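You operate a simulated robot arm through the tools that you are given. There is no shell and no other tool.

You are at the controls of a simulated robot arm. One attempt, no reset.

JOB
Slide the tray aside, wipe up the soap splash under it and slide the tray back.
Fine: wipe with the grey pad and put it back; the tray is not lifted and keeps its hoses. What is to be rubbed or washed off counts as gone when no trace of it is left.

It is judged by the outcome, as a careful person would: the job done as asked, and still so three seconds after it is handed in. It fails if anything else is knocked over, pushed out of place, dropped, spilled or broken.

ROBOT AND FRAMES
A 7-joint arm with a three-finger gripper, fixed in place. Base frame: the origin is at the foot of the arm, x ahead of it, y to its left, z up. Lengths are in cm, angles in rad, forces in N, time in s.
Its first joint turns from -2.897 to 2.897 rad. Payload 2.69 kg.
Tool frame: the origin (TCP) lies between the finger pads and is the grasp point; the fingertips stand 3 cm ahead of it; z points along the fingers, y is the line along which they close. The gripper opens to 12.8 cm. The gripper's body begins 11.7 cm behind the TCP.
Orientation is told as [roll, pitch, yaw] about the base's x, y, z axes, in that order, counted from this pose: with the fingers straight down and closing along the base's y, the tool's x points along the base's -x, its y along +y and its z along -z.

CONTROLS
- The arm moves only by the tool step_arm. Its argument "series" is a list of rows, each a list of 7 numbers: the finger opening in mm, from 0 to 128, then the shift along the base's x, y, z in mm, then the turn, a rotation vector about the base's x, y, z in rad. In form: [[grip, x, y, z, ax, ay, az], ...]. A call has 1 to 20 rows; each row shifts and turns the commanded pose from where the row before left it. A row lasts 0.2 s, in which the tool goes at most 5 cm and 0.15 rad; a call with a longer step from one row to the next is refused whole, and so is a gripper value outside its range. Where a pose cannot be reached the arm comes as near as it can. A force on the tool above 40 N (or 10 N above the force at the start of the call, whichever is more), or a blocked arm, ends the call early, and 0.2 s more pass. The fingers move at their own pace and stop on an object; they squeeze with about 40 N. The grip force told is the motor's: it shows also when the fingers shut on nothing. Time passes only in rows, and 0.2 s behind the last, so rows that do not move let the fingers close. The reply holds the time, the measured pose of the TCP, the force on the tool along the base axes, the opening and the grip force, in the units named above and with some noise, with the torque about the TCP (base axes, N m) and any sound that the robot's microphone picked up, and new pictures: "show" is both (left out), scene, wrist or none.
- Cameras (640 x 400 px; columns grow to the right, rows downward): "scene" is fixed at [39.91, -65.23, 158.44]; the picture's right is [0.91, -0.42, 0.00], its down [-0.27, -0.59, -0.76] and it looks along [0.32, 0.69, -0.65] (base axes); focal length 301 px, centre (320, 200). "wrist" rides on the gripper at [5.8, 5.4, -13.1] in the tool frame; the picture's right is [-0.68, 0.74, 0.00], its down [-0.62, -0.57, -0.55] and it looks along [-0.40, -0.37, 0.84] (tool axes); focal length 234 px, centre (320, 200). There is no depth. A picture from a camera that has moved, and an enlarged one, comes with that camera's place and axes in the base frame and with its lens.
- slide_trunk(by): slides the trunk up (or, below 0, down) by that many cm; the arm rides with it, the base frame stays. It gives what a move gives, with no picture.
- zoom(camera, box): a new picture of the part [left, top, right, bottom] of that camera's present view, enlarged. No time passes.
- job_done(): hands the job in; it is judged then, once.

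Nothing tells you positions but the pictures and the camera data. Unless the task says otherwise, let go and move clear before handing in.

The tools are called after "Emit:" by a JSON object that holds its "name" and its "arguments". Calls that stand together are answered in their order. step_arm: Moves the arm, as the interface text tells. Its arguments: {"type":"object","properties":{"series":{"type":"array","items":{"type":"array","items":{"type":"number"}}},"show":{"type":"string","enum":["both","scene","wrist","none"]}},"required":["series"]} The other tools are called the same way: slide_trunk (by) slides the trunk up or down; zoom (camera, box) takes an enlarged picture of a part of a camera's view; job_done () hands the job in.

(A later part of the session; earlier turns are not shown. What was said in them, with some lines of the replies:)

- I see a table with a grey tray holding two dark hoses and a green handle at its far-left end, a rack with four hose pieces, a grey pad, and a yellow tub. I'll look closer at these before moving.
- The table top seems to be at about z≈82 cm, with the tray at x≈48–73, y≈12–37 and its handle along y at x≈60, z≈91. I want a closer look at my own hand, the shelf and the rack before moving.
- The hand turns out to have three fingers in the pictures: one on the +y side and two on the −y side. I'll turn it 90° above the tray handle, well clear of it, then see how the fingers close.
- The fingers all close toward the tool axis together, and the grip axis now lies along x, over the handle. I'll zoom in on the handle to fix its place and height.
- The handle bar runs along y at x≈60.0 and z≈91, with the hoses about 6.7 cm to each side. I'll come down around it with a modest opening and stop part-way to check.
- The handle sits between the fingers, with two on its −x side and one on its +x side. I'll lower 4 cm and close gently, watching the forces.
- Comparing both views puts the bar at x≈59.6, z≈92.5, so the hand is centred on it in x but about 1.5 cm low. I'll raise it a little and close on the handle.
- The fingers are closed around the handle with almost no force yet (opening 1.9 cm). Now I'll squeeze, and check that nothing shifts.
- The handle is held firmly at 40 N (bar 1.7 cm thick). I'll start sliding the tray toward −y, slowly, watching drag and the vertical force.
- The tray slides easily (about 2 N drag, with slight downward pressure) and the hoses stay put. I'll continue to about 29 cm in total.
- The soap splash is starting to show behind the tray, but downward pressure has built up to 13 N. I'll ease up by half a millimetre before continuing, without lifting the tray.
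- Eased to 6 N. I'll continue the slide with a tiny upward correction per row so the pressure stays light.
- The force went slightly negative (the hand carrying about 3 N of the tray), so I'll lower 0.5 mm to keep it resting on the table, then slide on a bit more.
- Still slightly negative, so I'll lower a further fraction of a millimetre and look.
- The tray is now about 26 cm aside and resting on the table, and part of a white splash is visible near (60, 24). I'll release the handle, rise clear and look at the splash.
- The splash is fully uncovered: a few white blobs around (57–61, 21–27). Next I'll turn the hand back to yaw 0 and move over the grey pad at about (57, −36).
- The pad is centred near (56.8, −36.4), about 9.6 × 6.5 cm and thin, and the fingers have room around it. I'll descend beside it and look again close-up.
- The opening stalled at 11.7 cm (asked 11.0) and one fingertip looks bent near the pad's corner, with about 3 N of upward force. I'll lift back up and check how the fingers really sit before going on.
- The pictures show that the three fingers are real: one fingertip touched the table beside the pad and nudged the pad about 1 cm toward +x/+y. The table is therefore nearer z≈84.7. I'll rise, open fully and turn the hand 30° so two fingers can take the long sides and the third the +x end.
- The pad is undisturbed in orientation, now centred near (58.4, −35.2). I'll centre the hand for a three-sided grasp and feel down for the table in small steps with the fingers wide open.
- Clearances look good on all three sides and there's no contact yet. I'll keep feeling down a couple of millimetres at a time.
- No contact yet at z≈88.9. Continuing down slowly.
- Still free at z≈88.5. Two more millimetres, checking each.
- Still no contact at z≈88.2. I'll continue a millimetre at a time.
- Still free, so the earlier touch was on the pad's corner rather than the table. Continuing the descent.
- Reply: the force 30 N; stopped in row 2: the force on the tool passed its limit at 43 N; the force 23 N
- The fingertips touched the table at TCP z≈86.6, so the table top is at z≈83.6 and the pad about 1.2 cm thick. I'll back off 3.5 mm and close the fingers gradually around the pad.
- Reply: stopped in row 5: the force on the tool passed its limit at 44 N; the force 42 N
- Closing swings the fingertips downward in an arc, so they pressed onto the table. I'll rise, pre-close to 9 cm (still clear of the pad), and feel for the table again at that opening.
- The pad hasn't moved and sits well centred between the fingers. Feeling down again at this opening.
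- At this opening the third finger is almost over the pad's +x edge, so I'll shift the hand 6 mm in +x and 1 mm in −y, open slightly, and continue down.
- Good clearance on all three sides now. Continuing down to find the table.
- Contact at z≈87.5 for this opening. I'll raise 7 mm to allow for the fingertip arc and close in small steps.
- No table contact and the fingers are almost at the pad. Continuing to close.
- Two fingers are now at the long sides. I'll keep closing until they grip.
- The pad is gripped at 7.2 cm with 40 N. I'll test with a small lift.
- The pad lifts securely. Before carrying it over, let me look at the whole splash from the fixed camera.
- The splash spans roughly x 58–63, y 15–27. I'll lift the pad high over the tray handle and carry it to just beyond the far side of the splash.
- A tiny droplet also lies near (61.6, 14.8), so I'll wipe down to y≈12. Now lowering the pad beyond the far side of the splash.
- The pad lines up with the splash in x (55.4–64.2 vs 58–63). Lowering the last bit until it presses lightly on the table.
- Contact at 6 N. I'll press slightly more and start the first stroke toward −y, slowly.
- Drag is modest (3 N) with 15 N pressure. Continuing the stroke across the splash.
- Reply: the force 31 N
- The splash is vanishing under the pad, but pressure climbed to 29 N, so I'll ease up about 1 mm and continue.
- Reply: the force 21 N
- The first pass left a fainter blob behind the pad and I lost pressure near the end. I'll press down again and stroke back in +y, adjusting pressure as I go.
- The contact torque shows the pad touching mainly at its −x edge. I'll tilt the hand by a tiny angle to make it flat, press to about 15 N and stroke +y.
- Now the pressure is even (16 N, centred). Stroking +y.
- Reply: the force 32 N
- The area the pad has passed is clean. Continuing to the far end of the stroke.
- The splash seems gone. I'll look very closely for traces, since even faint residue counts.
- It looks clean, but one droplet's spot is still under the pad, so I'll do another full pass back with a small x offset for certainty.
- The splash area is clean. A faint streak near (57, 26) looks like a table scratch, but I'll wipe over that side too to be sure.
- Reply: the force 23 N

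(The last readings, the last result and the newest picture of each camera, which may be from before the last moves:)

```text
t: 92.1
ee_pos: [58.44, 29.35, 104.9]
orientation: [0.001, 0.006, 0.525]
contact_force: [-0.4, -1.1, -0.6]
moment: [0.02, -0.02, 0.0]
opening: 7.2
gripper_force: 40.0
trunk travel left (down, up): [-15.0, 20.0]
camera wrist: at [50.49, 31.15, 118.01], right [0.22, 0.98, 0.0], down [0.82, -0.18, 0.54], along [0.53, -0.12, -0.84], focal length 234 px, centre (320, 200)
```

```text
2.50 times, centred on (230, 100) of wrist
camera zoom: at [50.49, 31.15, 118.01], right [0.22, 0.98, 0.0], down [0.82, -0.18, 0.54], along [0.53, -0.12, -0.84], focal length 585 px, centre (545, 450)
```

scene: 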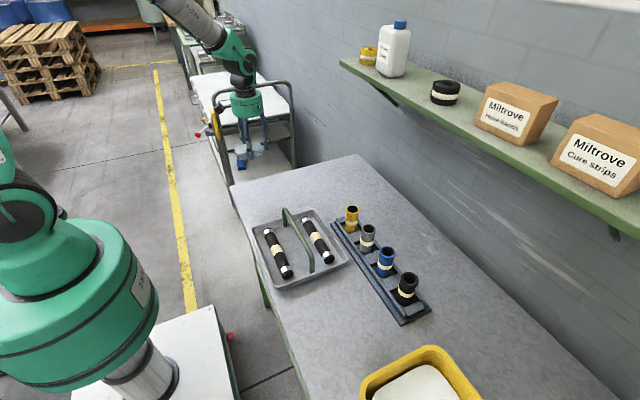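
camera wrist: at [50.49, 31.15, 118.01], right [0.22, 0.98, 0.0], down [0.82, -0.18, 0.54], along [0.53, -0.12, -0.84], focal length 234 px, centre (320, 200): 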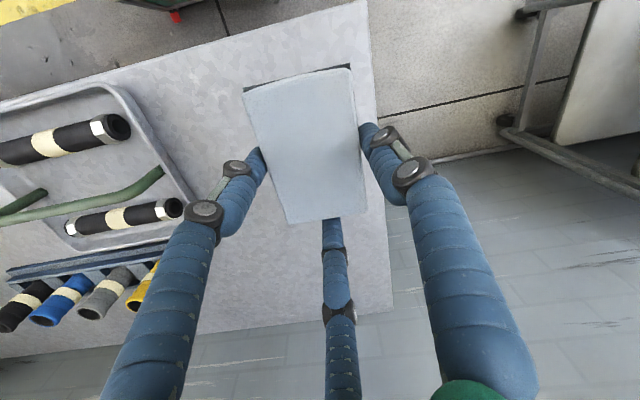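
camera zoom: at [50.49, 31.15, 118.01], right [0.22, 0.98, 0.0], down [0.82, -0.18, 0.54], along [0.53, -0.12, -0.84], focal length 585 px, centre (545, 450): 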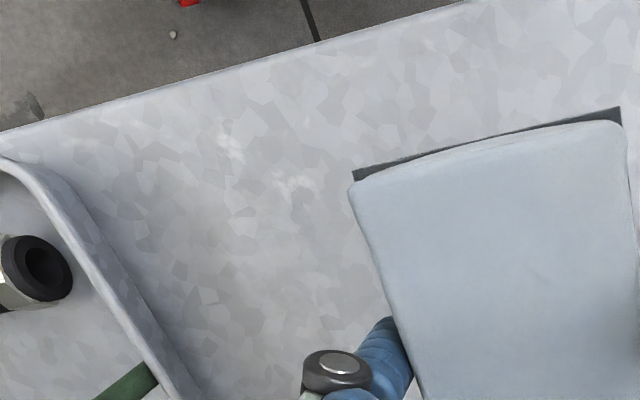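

The soap is gone. I'll double-check that the remaining faint marks are just table wear by comparing with marks elsewhere on the table.

Emit:
{"name": "zoom", "arguments": {"camera": "scene", "box": [240, 180, 288, 220]}}

Emit:
{"name": "zoom", "arguments": {"camera": "scene", "box": [300, 170, 460, 260]}}

```text
10.00 times, centred on (264, 200) of scene
camera zoom: at [39.91, -65.23, 158.44], right [0.91, -0.42, 0.0], down [-0.27, -0.59, -0.76], along [0.32, 0.69, -0.65], focal length 3006 px, centre (880, 200)
```

zoom: 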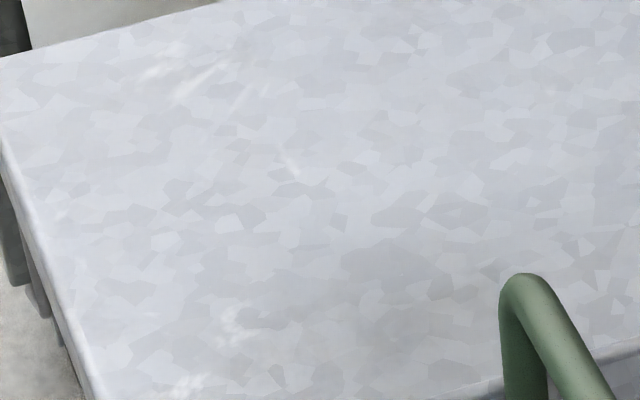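

```text
4.00 times, centred on (380, 215) of scene
camera zoom: at [39.91, -65.23, 158.44], right [0.91, -0.42, 0.0], down [-0.27, -0.59, -0.76], along [0.32, 0.69, -0.65], focal length 1202 px, centre (80, 140)
```

zoom: 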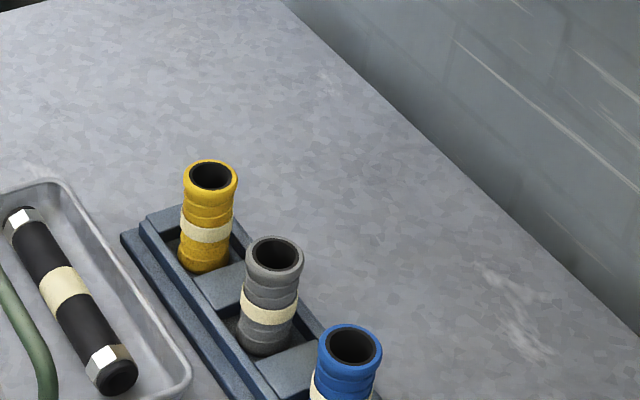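

Those marks match the scuffs elsewhere and didn't change with wiping, so they're part of the table. Now I'll carry the pad back over the tray to its original spot.

Emit:
{"name": "step_arm", "arguments": {"series": [[60, 0, -15, 0, 0, 0, 0], [60, 0, -25, 0, 0, 0, 0], [60, 0, -32, 0, 0, 0, 0], [60, 0, -32, 0, 0, 0, 0], [60, 0, -32, 0, 0, 0, 0], [60, 0, -32, 0, 0, 0, 0], [60, 0, -32, 0, 0, 0, 0], [60, 0, -32, 0, 0, 0, 0], [60, 0, -32, 0, 0, 0, 0], [60, 0, -32, 0, 0, 0, 0], [60, 0, -32, 0, 0, 0, 0], [60, 0, -32, 0, 0, 0, 0], [60, 0, -32, 0, 0, 0, 0], [60, 0, -32, 0, 0, 0, 0], [60, 0, -32, 0, 0, 0, 0], [60, 0, -32, 0, 0, 0, 0], [60, 0, -32, 0, 0, 0, 0], [60, 0, -32, 0, 0, 0, 0], [60, 0, -32, 0, 0, 0, 0], [60, 0, -32, 0, 0, 0, 0]], "show": "none"}}

Emit:
{"name": "step_arm", "arguments": {"series": [[60, 0, -25, 0, 0, 0, 0], [60, 0, -12, 0, 0, 0, 0], [60, 0, -3, 0, 0, 0, 0], [60, 0, 0, -30, 0, 0, 0], [60, 0, 0, -35, 0, 0, 0], [60, 0, 0, -35, 0, 0, 0], [60, 0, 0, -25, 0, 0, 0], [60, 0, 0, -15, 0, 0, 0], [60, 0, 0, 0, 0, 0, 0]], "show": "both"}}

Emit:
{"name": "zoom", "arguments": {"camera": "scene", "box": [290, 300, 390, 370]}}

```text
t: 96.3
ee_pos: [58.58, -32.35, 104.79]
orientation: [0.002, 0.006, 0.525]
contact_force: [-0.4, 0.8, -0.5]
moment: [0.01, 0.01, 0.03]
opening: 7.17
gripper_force: 40.8
trunk travel left (down, up): [-15.0, 20.0]
```

```text
t: 98.3
ee_pos: [58.52, -36.23, 90.88]
orientation: [0.002, 0.003, 0.524]
contact_force: [-0.2, 0.2, -0.7]
moment: [-0.01, 0.0, 0.04]
opening: 7.16
gripper_force: 39.6
trunk travel left (down, up): [-15.0, 20.0]
camera wrist: at [50.73, -34.53, 104.01], right [0.22, 0.98, 0.0], down [0.82, -0.18, 0.55], along [0.53, -0.12, -0.84], focal length 234 px, centre (320, 200)
```

scene: 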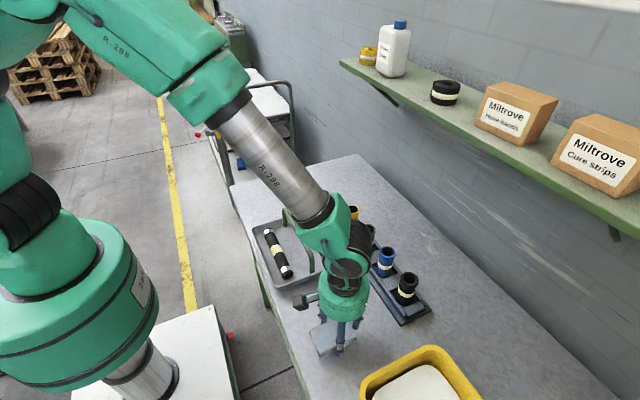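
wrist: 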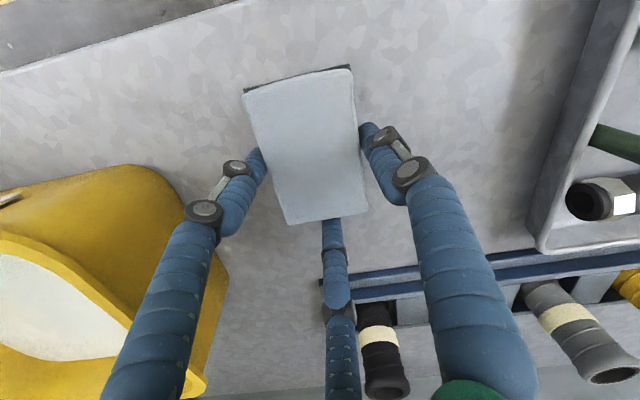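

```text
5.71 times, centred on (340, 335) of scene
camera zoom: at [39.91, -65.23, 158.44], right [0.91, -0.42, 0.0], down [-0.27, -0.59, -0.76], along [0.32, 0.69, -0.65], focal length 1718 px, centre (206, -571)
```

zoom: 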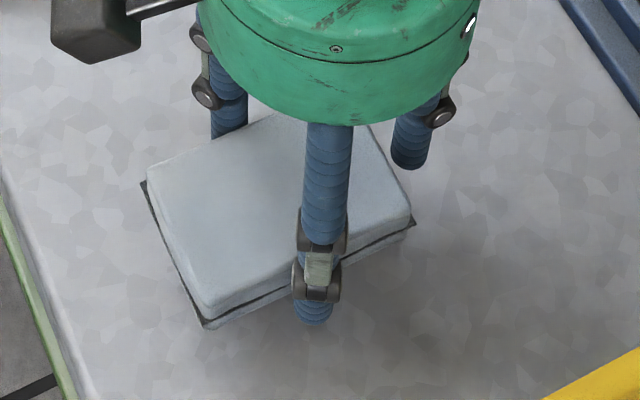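

Pad is over its original place. Lowering gently until it rests on the table.

Emit:
{"name": "step_arm", "arguments": {"series": [[60, 0, 0, -10, 0, 0, 0], [60, 0, 0, -8, 0, 0, 0], [60, 0, 0, -4, 0, 0, 0], [60, 0, 0, 0, 0, 0, 0]], "show": "none"}}

Emit:
{"name": "step_arm", "arguments": {"series": [[60, 0, 0, -1.5, 0, 0, 0], [60, 0, 0, 0, 0, 0, 0]], "show": "none"}}

```text
t: 99.3
ee_pos: [58.35, -36.23, 88.74]
orientation: [0.002, 0.004, 0.526]
contact_force: [0.7, -0.9, -1.8]
moment: [0.02, 0.0, 0.03]
opening: 7.2
gripper_force: 40.2
trunk travel left (down, up): [-15.0, 20.0]
```

```text
t: 99.9
ee_pos: [58.49, -36.17, 88.52]
orientation: [0.003, 0.004, 0.526]
contact_force: [-0.4, -0.2, -0.6]
moment: [-0.02, -0.02, -0.01]
opening: 7.17
gripper_force: 40.1
trunk travel left (down, up): [-15.0, 20.0]
```

Emit:
{"name": "step_arm", "arguments": {"series": [[60, 0, 0, -1.5, 0, 0, 0], [60, 0, 0, 0, 0, 0, 0]], "show": "none"}}

Emit:
{"name": "step_arm", "arguments": {"series": [[60, 0, 0, -1.5, 0, 0, 0], [60, 0, 0, 0, 0, 0, 0]], "show": "none"}}

```text
t: 100.5
ee_pos: [58.49, -36.35, 88.4]
orientation: [0.0, 0.003, 0.525]
contact_force: [0.2, -0.5, -0.5]
moment: [0.05, 0.02, -0.02]
opening: 7.15
gripper_force: 40.0
trunk travel left (down, up): [-15.0, 20.0]
```

```text
t: 101.1
ee_pos: [58.42, -36.37, 88.29]
orientation: [0.002, 0.003, 0.525]
contact_force: [0.0, 0.5, -0.9]
moment: [0.01, 0.0, -0.01]
opening: 7.17
gripper_force: 40.0
trunk travel left (down, up): [-15.0, 20.0]
```

Emit:
{"name": "step_arm", "arguments": {"series": [[60, 0, 0, -1.2, 0, 0, 0], [60, 0, 0, 0, 0, 0, 0]], "show": "none"}}

Emit:
{"name": "step_arm", "arguments": {"series": [[60, 0, 0, -1, 0, 0, 0], [60, 0, 0, 0, 0, 0, 0]], "show": "wrist"}}

Emit:
{"name": "zoom", "arguments": {"camera": "scene", "box": [290, 300, 390, 370]}}

```text
t: 101.7
ee_pos: [58.45, -36.25, 88.21]
orientation: [0.001, 0.005, 0.525]
contact_force: [0.5, -0.1, -0.6]
moment: [0.0, 0.01, 0.01]
opening: 7.18
gripper_force: 39.8
trunk travel left (down, up): [-15.0, 20.0]
```

```text
t: 102.3
ee_pos: [58.47, -36.29, 88.05]
orientation: [0.001, 0.002, 0.525]
contact_force: [-0.6, -0.6, 0.3]
moment: [-0.01, -0.02, -0.01]
opening: 7.21
gripper_force: 39.6
trunk travel left (down, up): [-15.0, 20.0]
camera wrist: at [50.66, -34.53, 101.16], right [0.22, 0.98, 0.0], down [0.82, -0.18, 0.55], along [0.53, -0.12, -0.84], focal length 234 px, centre (320, 200)
```

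wrist: 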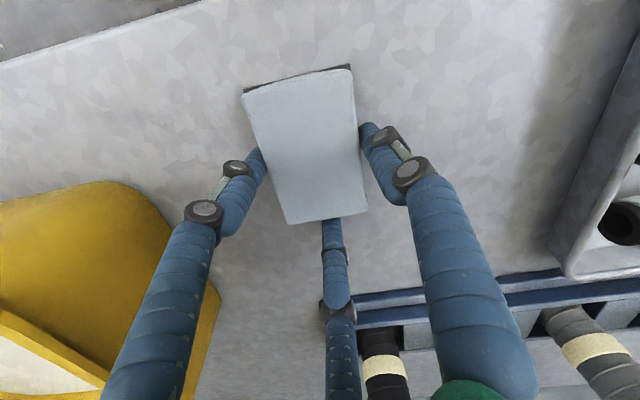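

```text
5.71 times, centred on (340, 335) of scene
camera zoom: at [39.91, -65.23, 158.44], right [0.91, -0.42, 0.0], down [-0.27, -0.59, -0.76], along [0.32, 0.69, -0.65], focal length 1718 px, centre (206, -571)
```

zoom: 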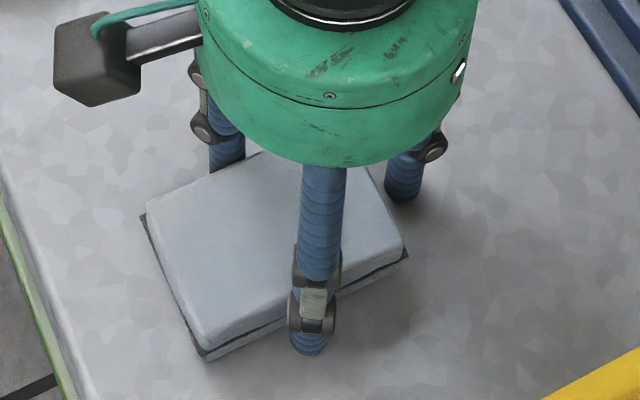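

The pad's corners match its original picture position within about 1 mm. One more small step for contact, then release and rise.

Emit:
{"name": "step_arm", "arguments": {"series": [[60, 0, 0, -0.8, 0, 0, 0], [60, 0, 0, 0, 0, 0, 0]], "show": "none"}}

```text
t: 102.9
ee_pos: [58.48, -36.23, 87.94]
orientation: [0.002, 0.004, 0.526]
contact_force: [-0.3, 0.6, -0.4]
moment: [0.01, -0.02, -0.04]
opening: 7.16
gripper_force: 39.9
trunk travel left (down, up): [-15.0, 20.0]
```

Emit:
{"name": "step_arm", "arguments": {"series": [[60, 0, 0, -0.8, 0, 0, 0], [60, 0, 0, 0, 0, 0, 0]], "show": "none"}}

```text
t: 103.5
ee_pos: [58.51, -36.21, 87.99]
orientation: [0.0, 0.004, 0.526]
contact_force: [-1.3, 0.9, 7.6]
moment: [0.19, 0.22, -0.04]
opening: 7.18
gripper_force: 40.2
trunk travel left (down, up): [-15.0, 20.0]
```

Contact made. Releasing gradually, then rising straight up.

Emit:
{"name": "step_arm", "arguments": {"series": [[68, 0, 0, 0.5, 0, 0, 0], [74, 0, 0, 0, 0, 0, 0], [80, 0, 0, 0, 0, 0, 0], [88, 0, 0, 0, 0, 0, 0], [96, 0, 0, 0, 0, 0, 0], [96, 0, 0, 3, 0, 0, 0], [100, 0, 0, 10, 0, 0, 0], [110, 0, 0, 25, 0, 0, 0], [110, 0, 0, 40, 0, 0, 0], [110, 0, 0, 40, 0, 0, 0], [110, 0, 0, 40, 0, 0, 0]], "show": "both"}}

Emit:
{"name": "zoom", "arguments": {"camera": "scene", "box": [290, 300, 450, 400]}}

```text
t: 105.9
ee_pos: [58.55, -36.32, 103.69]
orientation: [0.004, 0.006, 0.524]
contact_force: [-0.2, -0.7, 0.5]
moment: [0.01, 0.0, -0.01]
opening: 11.0
gripper_force: 0.0
trunk travel left (down, up): [-15.0, 20.0]
camera wrist: at [50.74, -34.51, 116.86], right [0.22, 0.98, 0.0], down [0.82, -0.18, 0.54], along [0.53, -0.12, -0.84], focal length 234 px, centre (320, 200)
```

scene: 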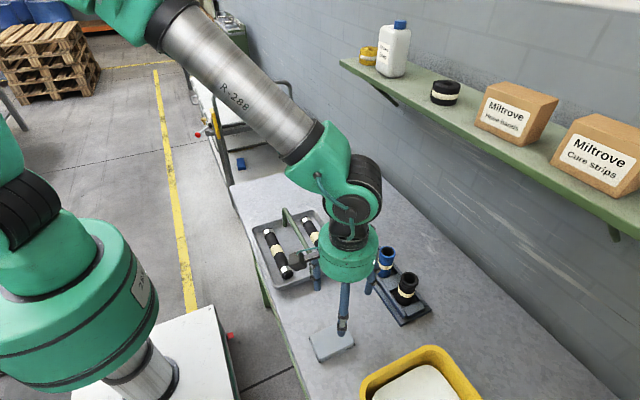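
wrist: 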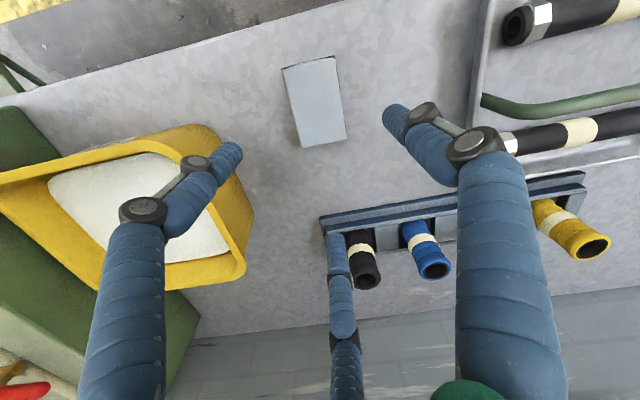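

```text
4.00 times, centred on (370, 350) of scene
camera zoom: at [39.91, -65.23, 158.44], right [0.91, -0.42, 0.0], down [-0.27, -0.59, -0.76], along [0.32, 0.69, -0.65], focal length 1202 px, centre (120, -400)
```

zoom: 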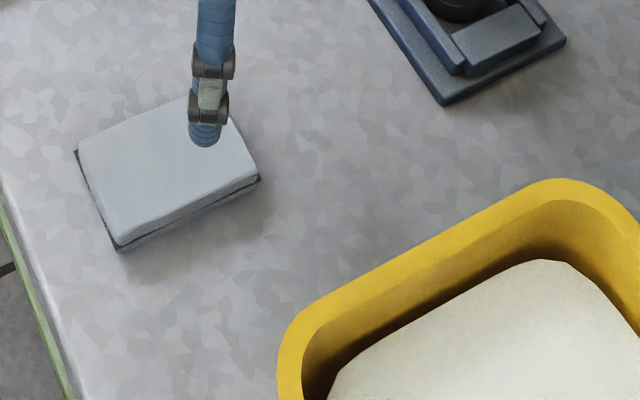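

The pad is exactly back in its original outline. Now I'll turn the hand back to yaw −90° and move over the tray handle.

Emit:
{"name": "step_arm", "arguments": {"series": [[110, 0, 0, 20, 0, -0.006, 0], [110, 0.7, 15, 20, 0, 0, -0.1497], [100, 0.7, 24, 0, 0, 0, -0.1497], [90, 0.7, 25, 0, 0, 0, -0.1497], [80, 0.7, 25, 0, 0, 0, -0.1497], [70, 0.7, 25, 0, 0, 0, -0.1497], [60, 0.7, 25, 0, 0, 0, -0.1497], [60, 0.7, 25, 0, 0, 0, -0.1497], [60, 0.7, 25, 0, 0, 0, -0.1497], [60, 0.7, 25, 0, 0, 0, -0.1497], [60, 0.7, 25, 0, 0, 0, -0.1497], [60, 0.7, 25, 0, 0, 0, -0.1497], [60, 0.7, 25, 0, 0, 0, -0.1497], [60, 0.7, 25, 0, 0, 0, -0.1497], [60, 0.4, 25, 0, 0, 0, -0.1489], [60, 0, 0, 0, 0, 0, 0]], "show": "both"}}

Emit:
{"name": "zoom", "arguments": {"camera": "scene", "box": [220, 150, 380, 278]}}

```text
t: 109.3
ee_pos: [59.35, -2.31, 107.76]
orientation: [-0.003, 0.0, -1.572]
contact_force: [-0.5, -0.7, 0.0]
moment: [-0.05, -0.01, 0.0]
opening: 6.01
gripper_force: 0.1
trunk travel left (down, up): [-15.0, 20.0]
camera wrist: at [64.64, 3.55, 120.82], right [0.74, -0.68, 0.0], down [-0.57, -0.61, 0.55], along [-0.37, -0.4, -0.83], focal length 234 px, centre (320, 200)
```

scene: 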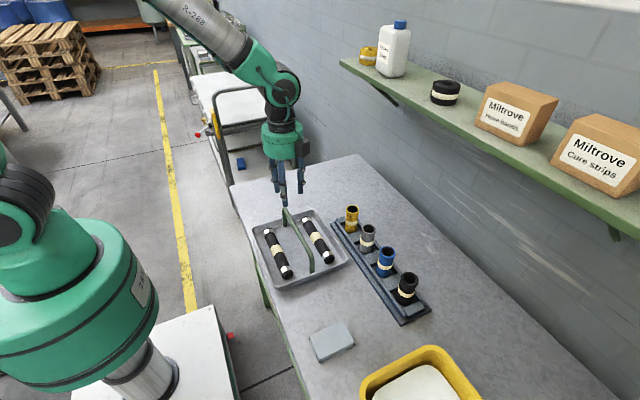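
wrist: 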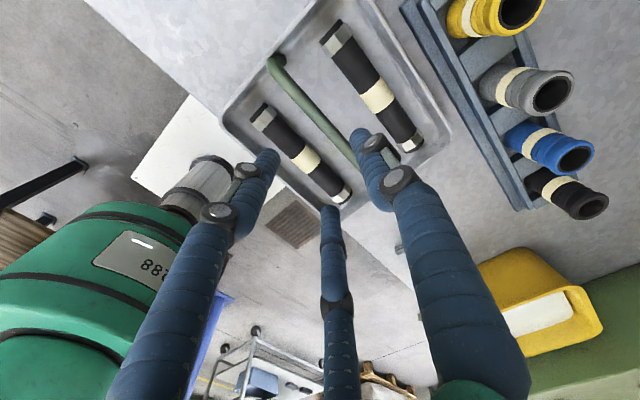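

```text
3.12 times, centred on (300, 214) of scene
camera zoom: at [39.91, -65.23, 158.44], right [0.91, -0.42, 0.0], down [-0.27, -0.59, -0.76], along [0.32, 0.69, -0.65], focal length 939 px, centre (382, 156)
```

zoom: 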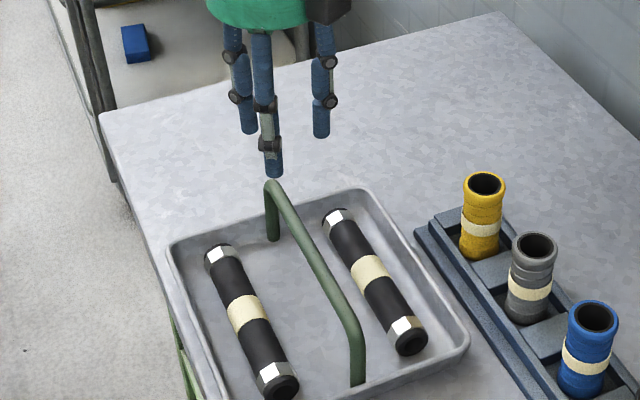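

The hand is back where it released the handle. Descending and regripping.

Emit:
{"name": "step_arm", "arguments": {"series": [[60, 1, -1, -25, 0, 0, 0], [60, 0, 0, -30, 0, 0, 0], [60, 0, 0, -30, 0, 0, 0], [60, 0, 0, -25, 0, 0, 0], [60, 0, 0, -20, 0, 0, 0], [60, 0, 0, -13, 0, 0, 0], [60, 0, 0, -10, 0, 0, 0], [60, 0, 0, 0, 0, 0, 0]], "show": "both"}}

Emit:
{"name": "zoom", "arguments": {"camera": "wrist", "box": [200, 50, 440, 270]}}

```text
t: 111.1
ee_pos: [59.57, -2.47, 92.37]
orientation: [-0.001, -0.002, -1.571]
contact_force: [0.0, -0.1, 0.1]
moment: [-0.03, 0.04, -0.01]
opening: 5.99
gripper_force: 0.0
trunk travel left (down, up): [-15.0, 20.0]
camera wrist: at [64.78, 3.42, 105.48], right [0.74, -0.68, 0.0], down [-0.56, -0.62, 0.55], along [-0.37, -0.4, -0.83], focal length 234 px, centre (320, 200)
```

scene: 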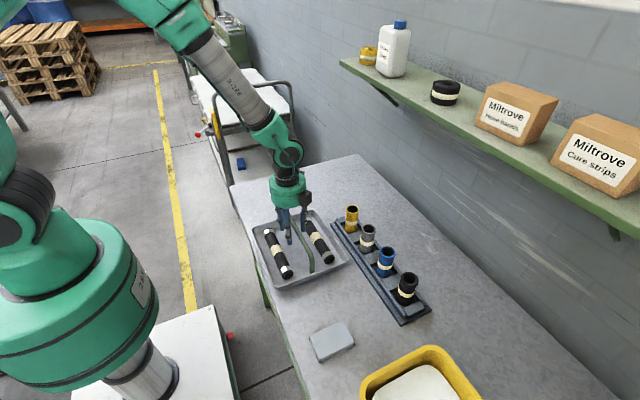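
wrist: 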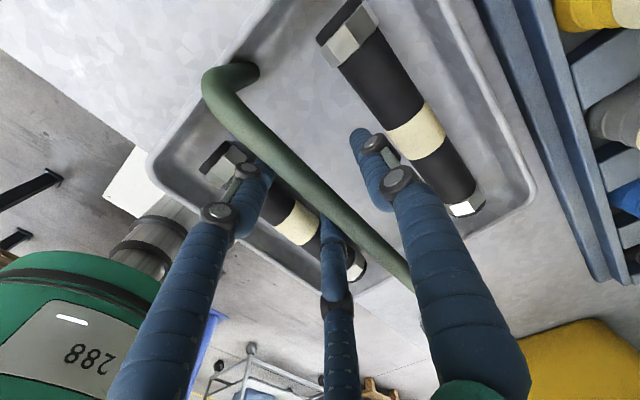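

```text
1.82 times, centred on (320, 160) of wrist
camera zoom: at [64.78, 3.42, 105.48], right [0.74, -0.68, 0.0], down [-0.56, -0.62, 0.55], along [-0.37, -0.4, -0.83], focal length 426 px, centre (320, 273)
```

zoom: 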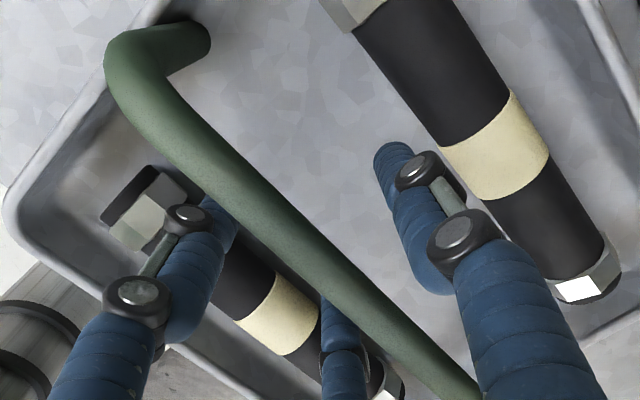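

Same relation to the handle as before. Closing on it now.

Emit:
{"name": "step_arm", "arguments": {"series": [[30, 0, 0, 0, 0, 0, 0], [22, 0, 0, 0, 0, 0, 0], [18, 0, 0, 0, 0, 0, 0], [14, 0, 0, 0, 0, 0, 0], [10, 0, 0, 0, 0, 0, 0], [0, 0, 0, 0, 0, 0, 0], [0, 0, 0, 0, 0, 0, 0]], "show": "none"}}

Emit:
{"name": "step_arm", "arguments": {"series": [[0, 0, 2, 0, 0, 0, 0], [0, 0, 4, 0, 0, 0, 0], [0, 0, 6, 0, 0, 0, 0], [0, 0, 8, 0, 0, 0, 0], [0, 0, 8, 0, 0, 0, 0]], "show": "scene"}}

```text
t: 112.7
ee_pos: [59.63, -2.42, 92.4]
orientation: [-0.001, -0.002, -1.57]
contact_force: [0.0, 0.7, -0.1]
moment: [0.02, 0.0, 0.04]
opening: 1.7
gripper_force: 40.0
trunk travel left (down, up): [-15.0, 20.0]
```

```text
t: 113.9
ee_pos: [59.37, 0.36, 92.44]
orientation: [-0.001, -0.002, -1.571]
contact_force: [0.6, 2.2, -0.2]
moment: [-0.36, -0.01, 0.03]
opening: 1.72
gripper_force: 40.3
trunk travel left (down, up): [-15.0, 20.0]
```

scene: 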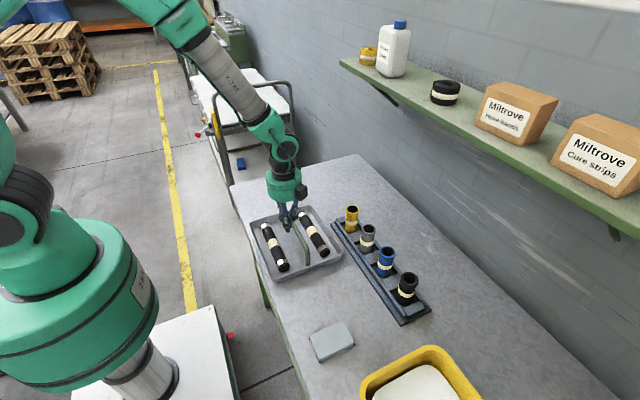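

The tray is moving. I'll add a hair of downward pressure so it stays flat and continue.

Emit:
{"name": "step_arm", "arguments": {"series": [[0, 0, 4, -0.2, 0, 0, 0], [0, 0, 8, -0.1, 0, 0, 0], [0, 0, 8, 0, 0, 0, 0], [0, 0, 8, 0, 0, 0, 0], [0, 0, 8, 0, 0, 0, 0]], "show": "none"}}

```text
t: 115.1
ee_pos: [59.51, 3.97, 92.35]
orientation: [-0.002, 0.0, -1.571]
contact_force: [0.0, -0.5, 4.5]
moment: [-0.4, -0.03, -0.01]
opening: 1.66
gripper_force: 39.8
trunk travel left (down, up): [-15.0, 20.0]
```

Emit:
{"name": "step_arm", "arguments": {"series": [[0, 0, 6, 0, 0, 0, 0], [0, 0, 9, 0, 0, 0, 0], [0, 0, 9, 0, 0, 0, 0], [0, 0, 9, 0, 0, 0, 0], [0, 0, 9, 0, 0, 0, 0], [0, 0, 8, 0, 0, 0, 0]], "show": "none"}}

```text
t: 116.5
ee_pos: [59.44, 8.86, 92.5]
orientation: [-0.003, 0.0, -1.568]
contact_force: [-0.2, -1.5, 8.2]
moment: [-0.47, -0.06, -0.01]
opening: 1.68
gripper_force: 39.5
trunk travel left (down, up): [-15.0, 20.0]
```

Emit:
{"name": "step_arm", "arguments": {"series": [[0, 0, 6, 0.2, 0, 0, 0], [0, 0, 9, 0, 0, 0, 0], [0, 0, 9, 0, 0, 0, 0], [0, 0, 9, 0, 0, 0, 0], [0, 0, 9, 0, 0, 0, 0], [0, 0, 8, 0, 0, 0, 0]], "show": "scene"}}

```text
t: 117.9
ee_pos: [59.49, 13.92, 92.34]
orientation: [-0.001, -0.001, -1.57]
contact_force: [0.1, -3.9, 9.0]
moment: [-0.31, -0.08, 0.0]
opening: 1.69
gripper_force: 39.8
trunk travel left (down, up): [-15.0, 20.0]
```

scene: 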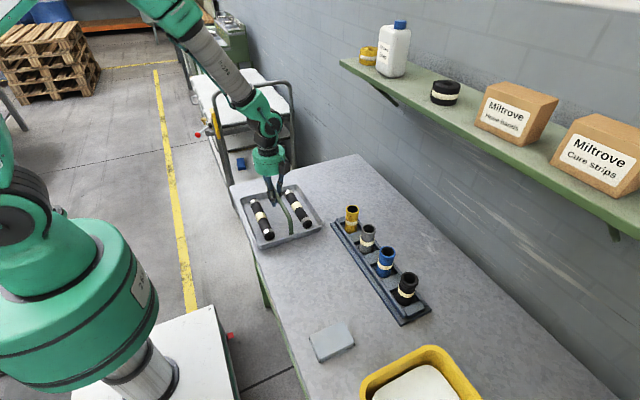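

Emit:
{"name": "step_arm", "arguments": {"series": [[0, 0, 6, 0.2, 0, 0, 0], [0, 0, 9, 0.1, 0, 0, 0], [0, 0, 9, 0, 0, 0, 0], [0, 0, 9, 0, 0, 0, 0], [0, 0, 9, 0, 0, 0, 0], [0, 0, 8, 0, 0, 0, 0]], "show": "none"}}

```text
t: 119.3
ee_pos: [59.39, 18.89, 92.34]
orientation: [-0.004, -0.001, -1.571]
contact_force: [-0.5, 1.1, -0.1]
moment: [-0.3, -0.02, -0.03]
opening: 1.7
gripper_force: 39.5
trunk travel left (down, up): [-15.0, 20.0]
```

Emit:
{"name": "step_arm", "arguments": {"series": [[0, 0, 3, -0.3, 0, 0, 0], [0, 0, 8, -0.1, 0, 0, 0], [0, 0, 9, 0, 0, 0, 0], [0, 0, 9, 0, 0, 0, 0], [0, 0, 8, 0, 0, 0, 0], [0, 0, 5, 0, 0, 0, 0]], "show": "both"}}

Emit:
{"name": "zoom", "arguments": {"camera": "scene", "box": [220, 150, 340, 225]}}

Emit:
{"name": "zoom", "arguments": {"camera": "scene", "box": [225, 130, 325, 230]}}

```text
t: 120.7
ee_pos: [59.53, 23.15, 92.44]
orientation: [-0.003, 0.001, -1.57]
contact_force: [0.1, -1.6, 6.1]
moment: [-0.05, -0.05, -0.03]
opening: 1.64
gripper_force: 39.4
trunk travel left (down, up): [-15.0, 20.0]
camera wrist: at [64.77, 29.06, 105.52], right [0.74, -0.68, 0.0], down [-0.56, -0.62, 0.55], along [-0.37, -0.4, -0.84], focal length 234 px, centre (320, 200)
```

scene: 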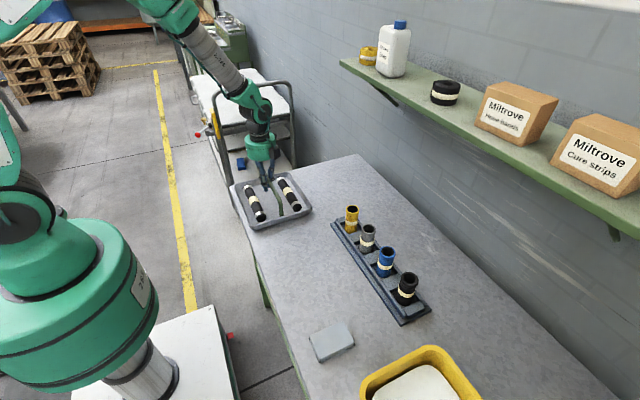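
wrist: 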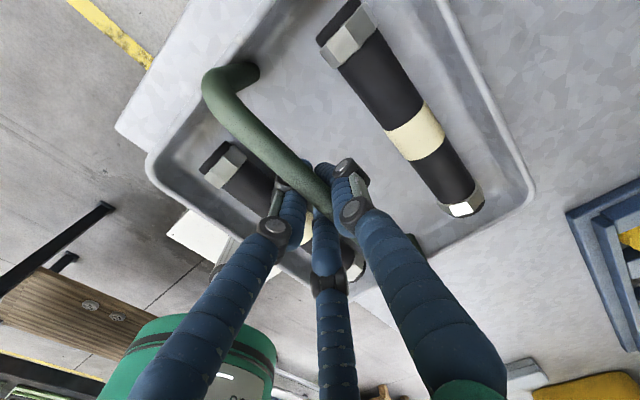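

```text
5.33 times, centred on (280, 188) of scene
camera zoom: at [39.91, -65.23, 158.44], right [0.91, -0.42, 0.0], down [-0.27, -0.59, -0.76], along [0.32, 0.69, -0.65], focal length 1603 px, centre (533, 267)
```

zoom: 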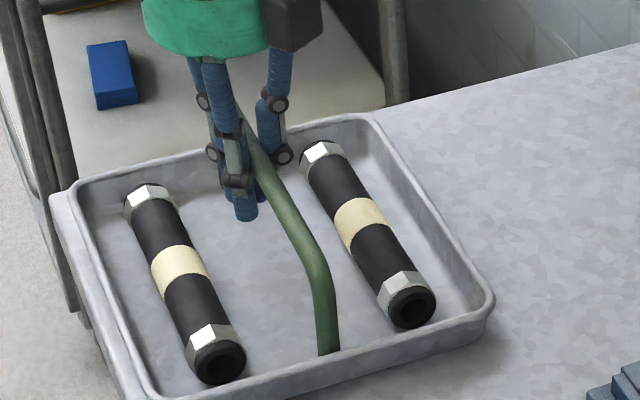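

```text
4.00 times, centred on (275, 180) of scene
camera zoom: at [39.91, -65.23, 158.44], right [0.91, -0.42, 0.0], down [-0.27, -0.59, -0.76], along [0.32, 0.69, -0.65], focal length 1202 px, centre (500, 280)
```

zoom: 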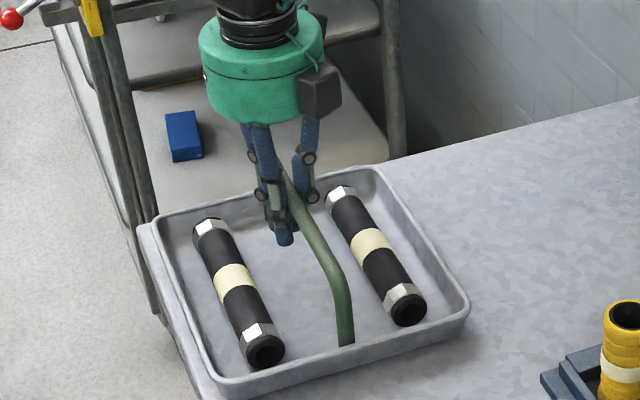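

The tray is within 8 mm of its original place. Finishing the slide.

Emit:
{"name": "step_arm", "arguments": {"series": [[0, 0, 3, 0, 0, 0, 0], [0, 0, 3, 0, 0, 0, 0], [0, 0, 2, 0, 0, 0, 0], [0, 0, 0, 0, 0, 0, 0]], "show": "none"}}

Emit:
{"name": "zoom", "arguments": {"camera": "scene", "box": [220, 150, 340, 225]}}

Emit:
{"name": "zoom", "arguments": {"camera": "scene", "box": [225, 130, 325, 230]}}

```text
t: 121.7
ee_pos: [59.48, 23.95, 92.43]
orientation: [-0.003, 0.001, -1.57]
contact_force: [0.3, -7.0, 11.0]
moment: [0.02, -0.07, -0.03]
opening: 1.66
gripper_force: 39.6
trunk travel left (down, up): [-15.0, 20.0]
```

```text
5.33 times, centred on (280, 188) of scene
camera zoom: at [39.91, -65.23, 158.44], right [0.91, -0.42, 0.0], down [-0.27, -0.59, -0.76], along [0.32, 0.69, -0.65], focal length 1603 px, centre (533, 267)
```

zoom: 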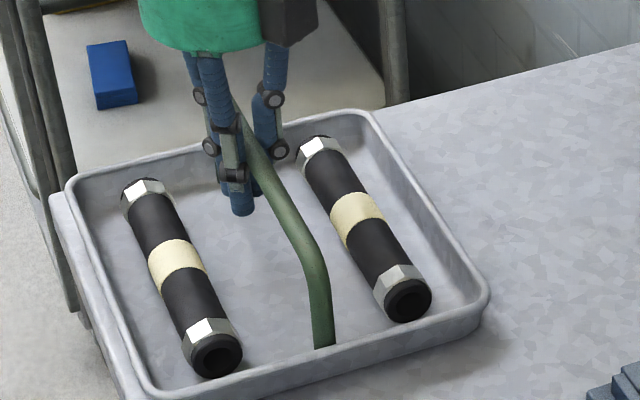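

```text
4.00 times, centred on (275, 180) of scene
camera zoom: at [39.91, -65.23, 158.44], right [0.91, -0.42, 0.0], down [-0.27, -0.59, -0.76], along [0.32, 0.69, -0.65], focal length 1202 px, centre (500, 280)
```

zoom: 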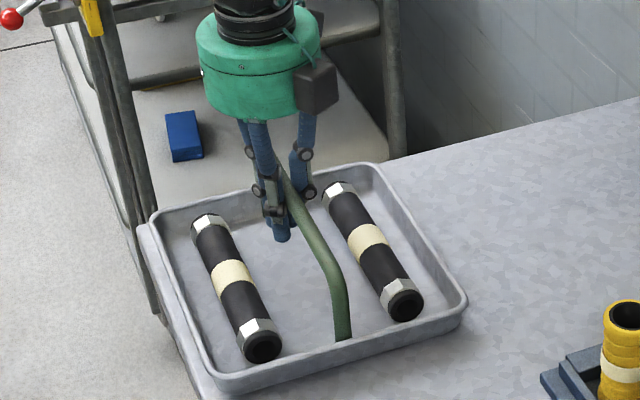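

Within about 2 mm of the original outline. A last small nudge, then release.

Emit:
{"name": "step_arm", "arguments": {"series": [[0, 1, 1.5, 0.2, 0, 0, 0], [0, 0, 0, 0.2, 0, 0, 0], [10, 0, 0, 0, 0, 0, 0], [25, 0, 0, 0, 0, 0, 0], [60, 0, 0, 0, 0, 0, 0], [60, 0, 0, 0, 0, 0, 0], [60, 0, 0, 5, 0, 0, 0], [60, 0, 0, 15, 0, 0, 0], [60, 0, 0, 25, 0, 0, 0], [60, 0, 0, 30, 0, 0, 0], [60, 0, 0, 40, 0, 0, 0], [60, 0, 0, 40, 0, 0, 0], [60, 0, 0, 40, 0, 0, 0]], "show": "both"}}

Emit:
{"name": "zoom", "arguments": {"camera": "scene", "box": [220, 150, 340, 225]}}

Emit:
{"name": "zoom", "arguments": {"camera": "scene", "box": [290, 300, 450, 400]}}

```text
t: 124.5
ee_pos: [59.54, 24.08, 112.05]
orientation: [-0.001, -0.001, -1.57]
contact_force: [-0.2, -0.3, -0.4]
moment: [0.01, -0.02, -0.02]
opening: 6.01
gripper_force: 0.1
trunk travel left (down, up): [-15.0, 20.0]
camera wrist: at [64.83, 29.94, 125.01], right [0.74, -0.68, 0.0], down [-0.56, -0.62, 0.55], along [-0.37, -0.41, -0.83], focal length 234 px, centre (320, 200)
```

scene: 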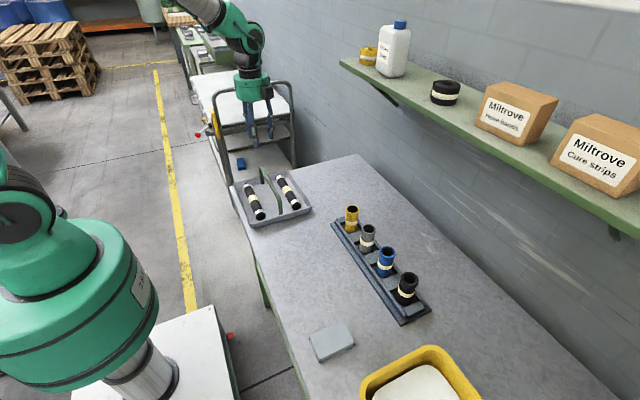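
wrist: 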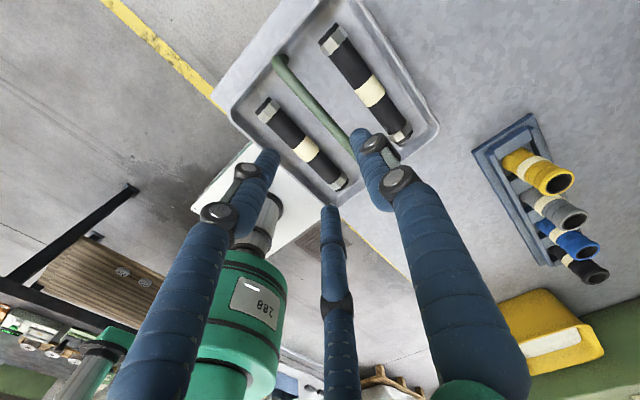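

```text
5.33 times, centred on (280, 188) of scene
camera zoom: at [39.91, -65.23, 158.44], right [0.91, -0.42, 0.0], down [-0.27, -0.59, -0.76], along [0.32, 0.69, -0.65], focal length 1603 px, centre (533, 267)
```

zoom: 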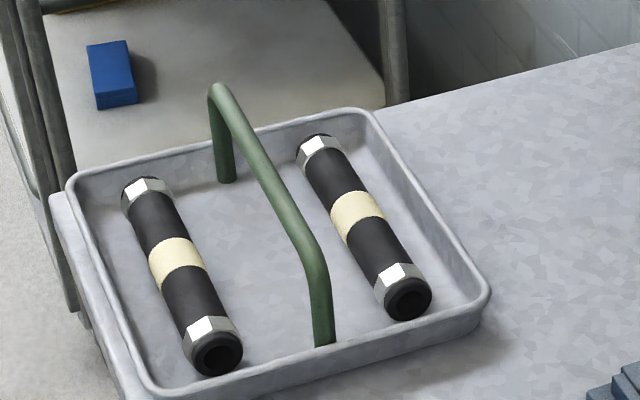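

```text
4.00 times, centred on (370, 350) of scene
camera zoom: at [39.91, -65.23, 158.44], right [0.91, -0.42, 0.0], down [-0.27, -0.59, -0.76], along [0.32, 0.69, -0.65], focal length 1202 px, centre (120, -400)
```

zoom: 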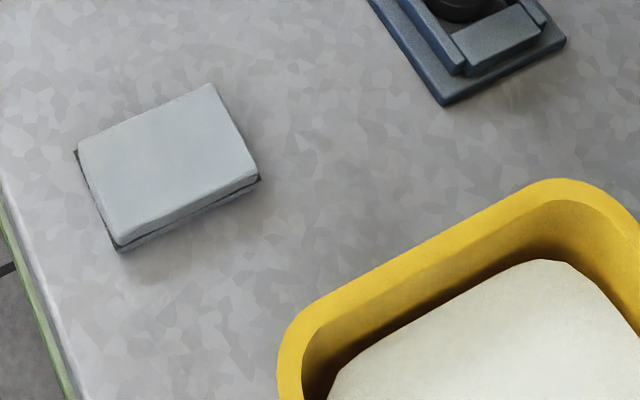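

The tray is back on its original outline with both hoses still in it, the pad lies in its original spot and the soap is gone. The rack, tub and shelf look untouched. The hand is released and well above the tray, so I'm handing in.

Emit:
{"name": "job_done", "arguments": {}}

```text
The job is handed in.
```

The soap splash is wiped up. The tray is back in its original place with both hoses in it, and the grey pad is back in its spot. Compared with the first pictures, the tray and the pad sit within a millimetre or two of where they started.

- **Splash:** I made four passes with the pad and saw no soap left in close-up pictures of the area. A few faint marks remain on the table. They look like ordinary wear, because similar marks appear elsewhere and the one I wiped over did not change.
- **Tray:** I slid it by its handle and never deliberately lifted it. Twice during the first slide the hand briefly carried about 3 N of its weight before I lowered it again.
- **Pad:** While reaching for it, a fingertip nudged it about 2 cm. I corrected that when I put it back.

The rack, the tub and the shelf items look untouched, and the hand is open and clear above the tray.
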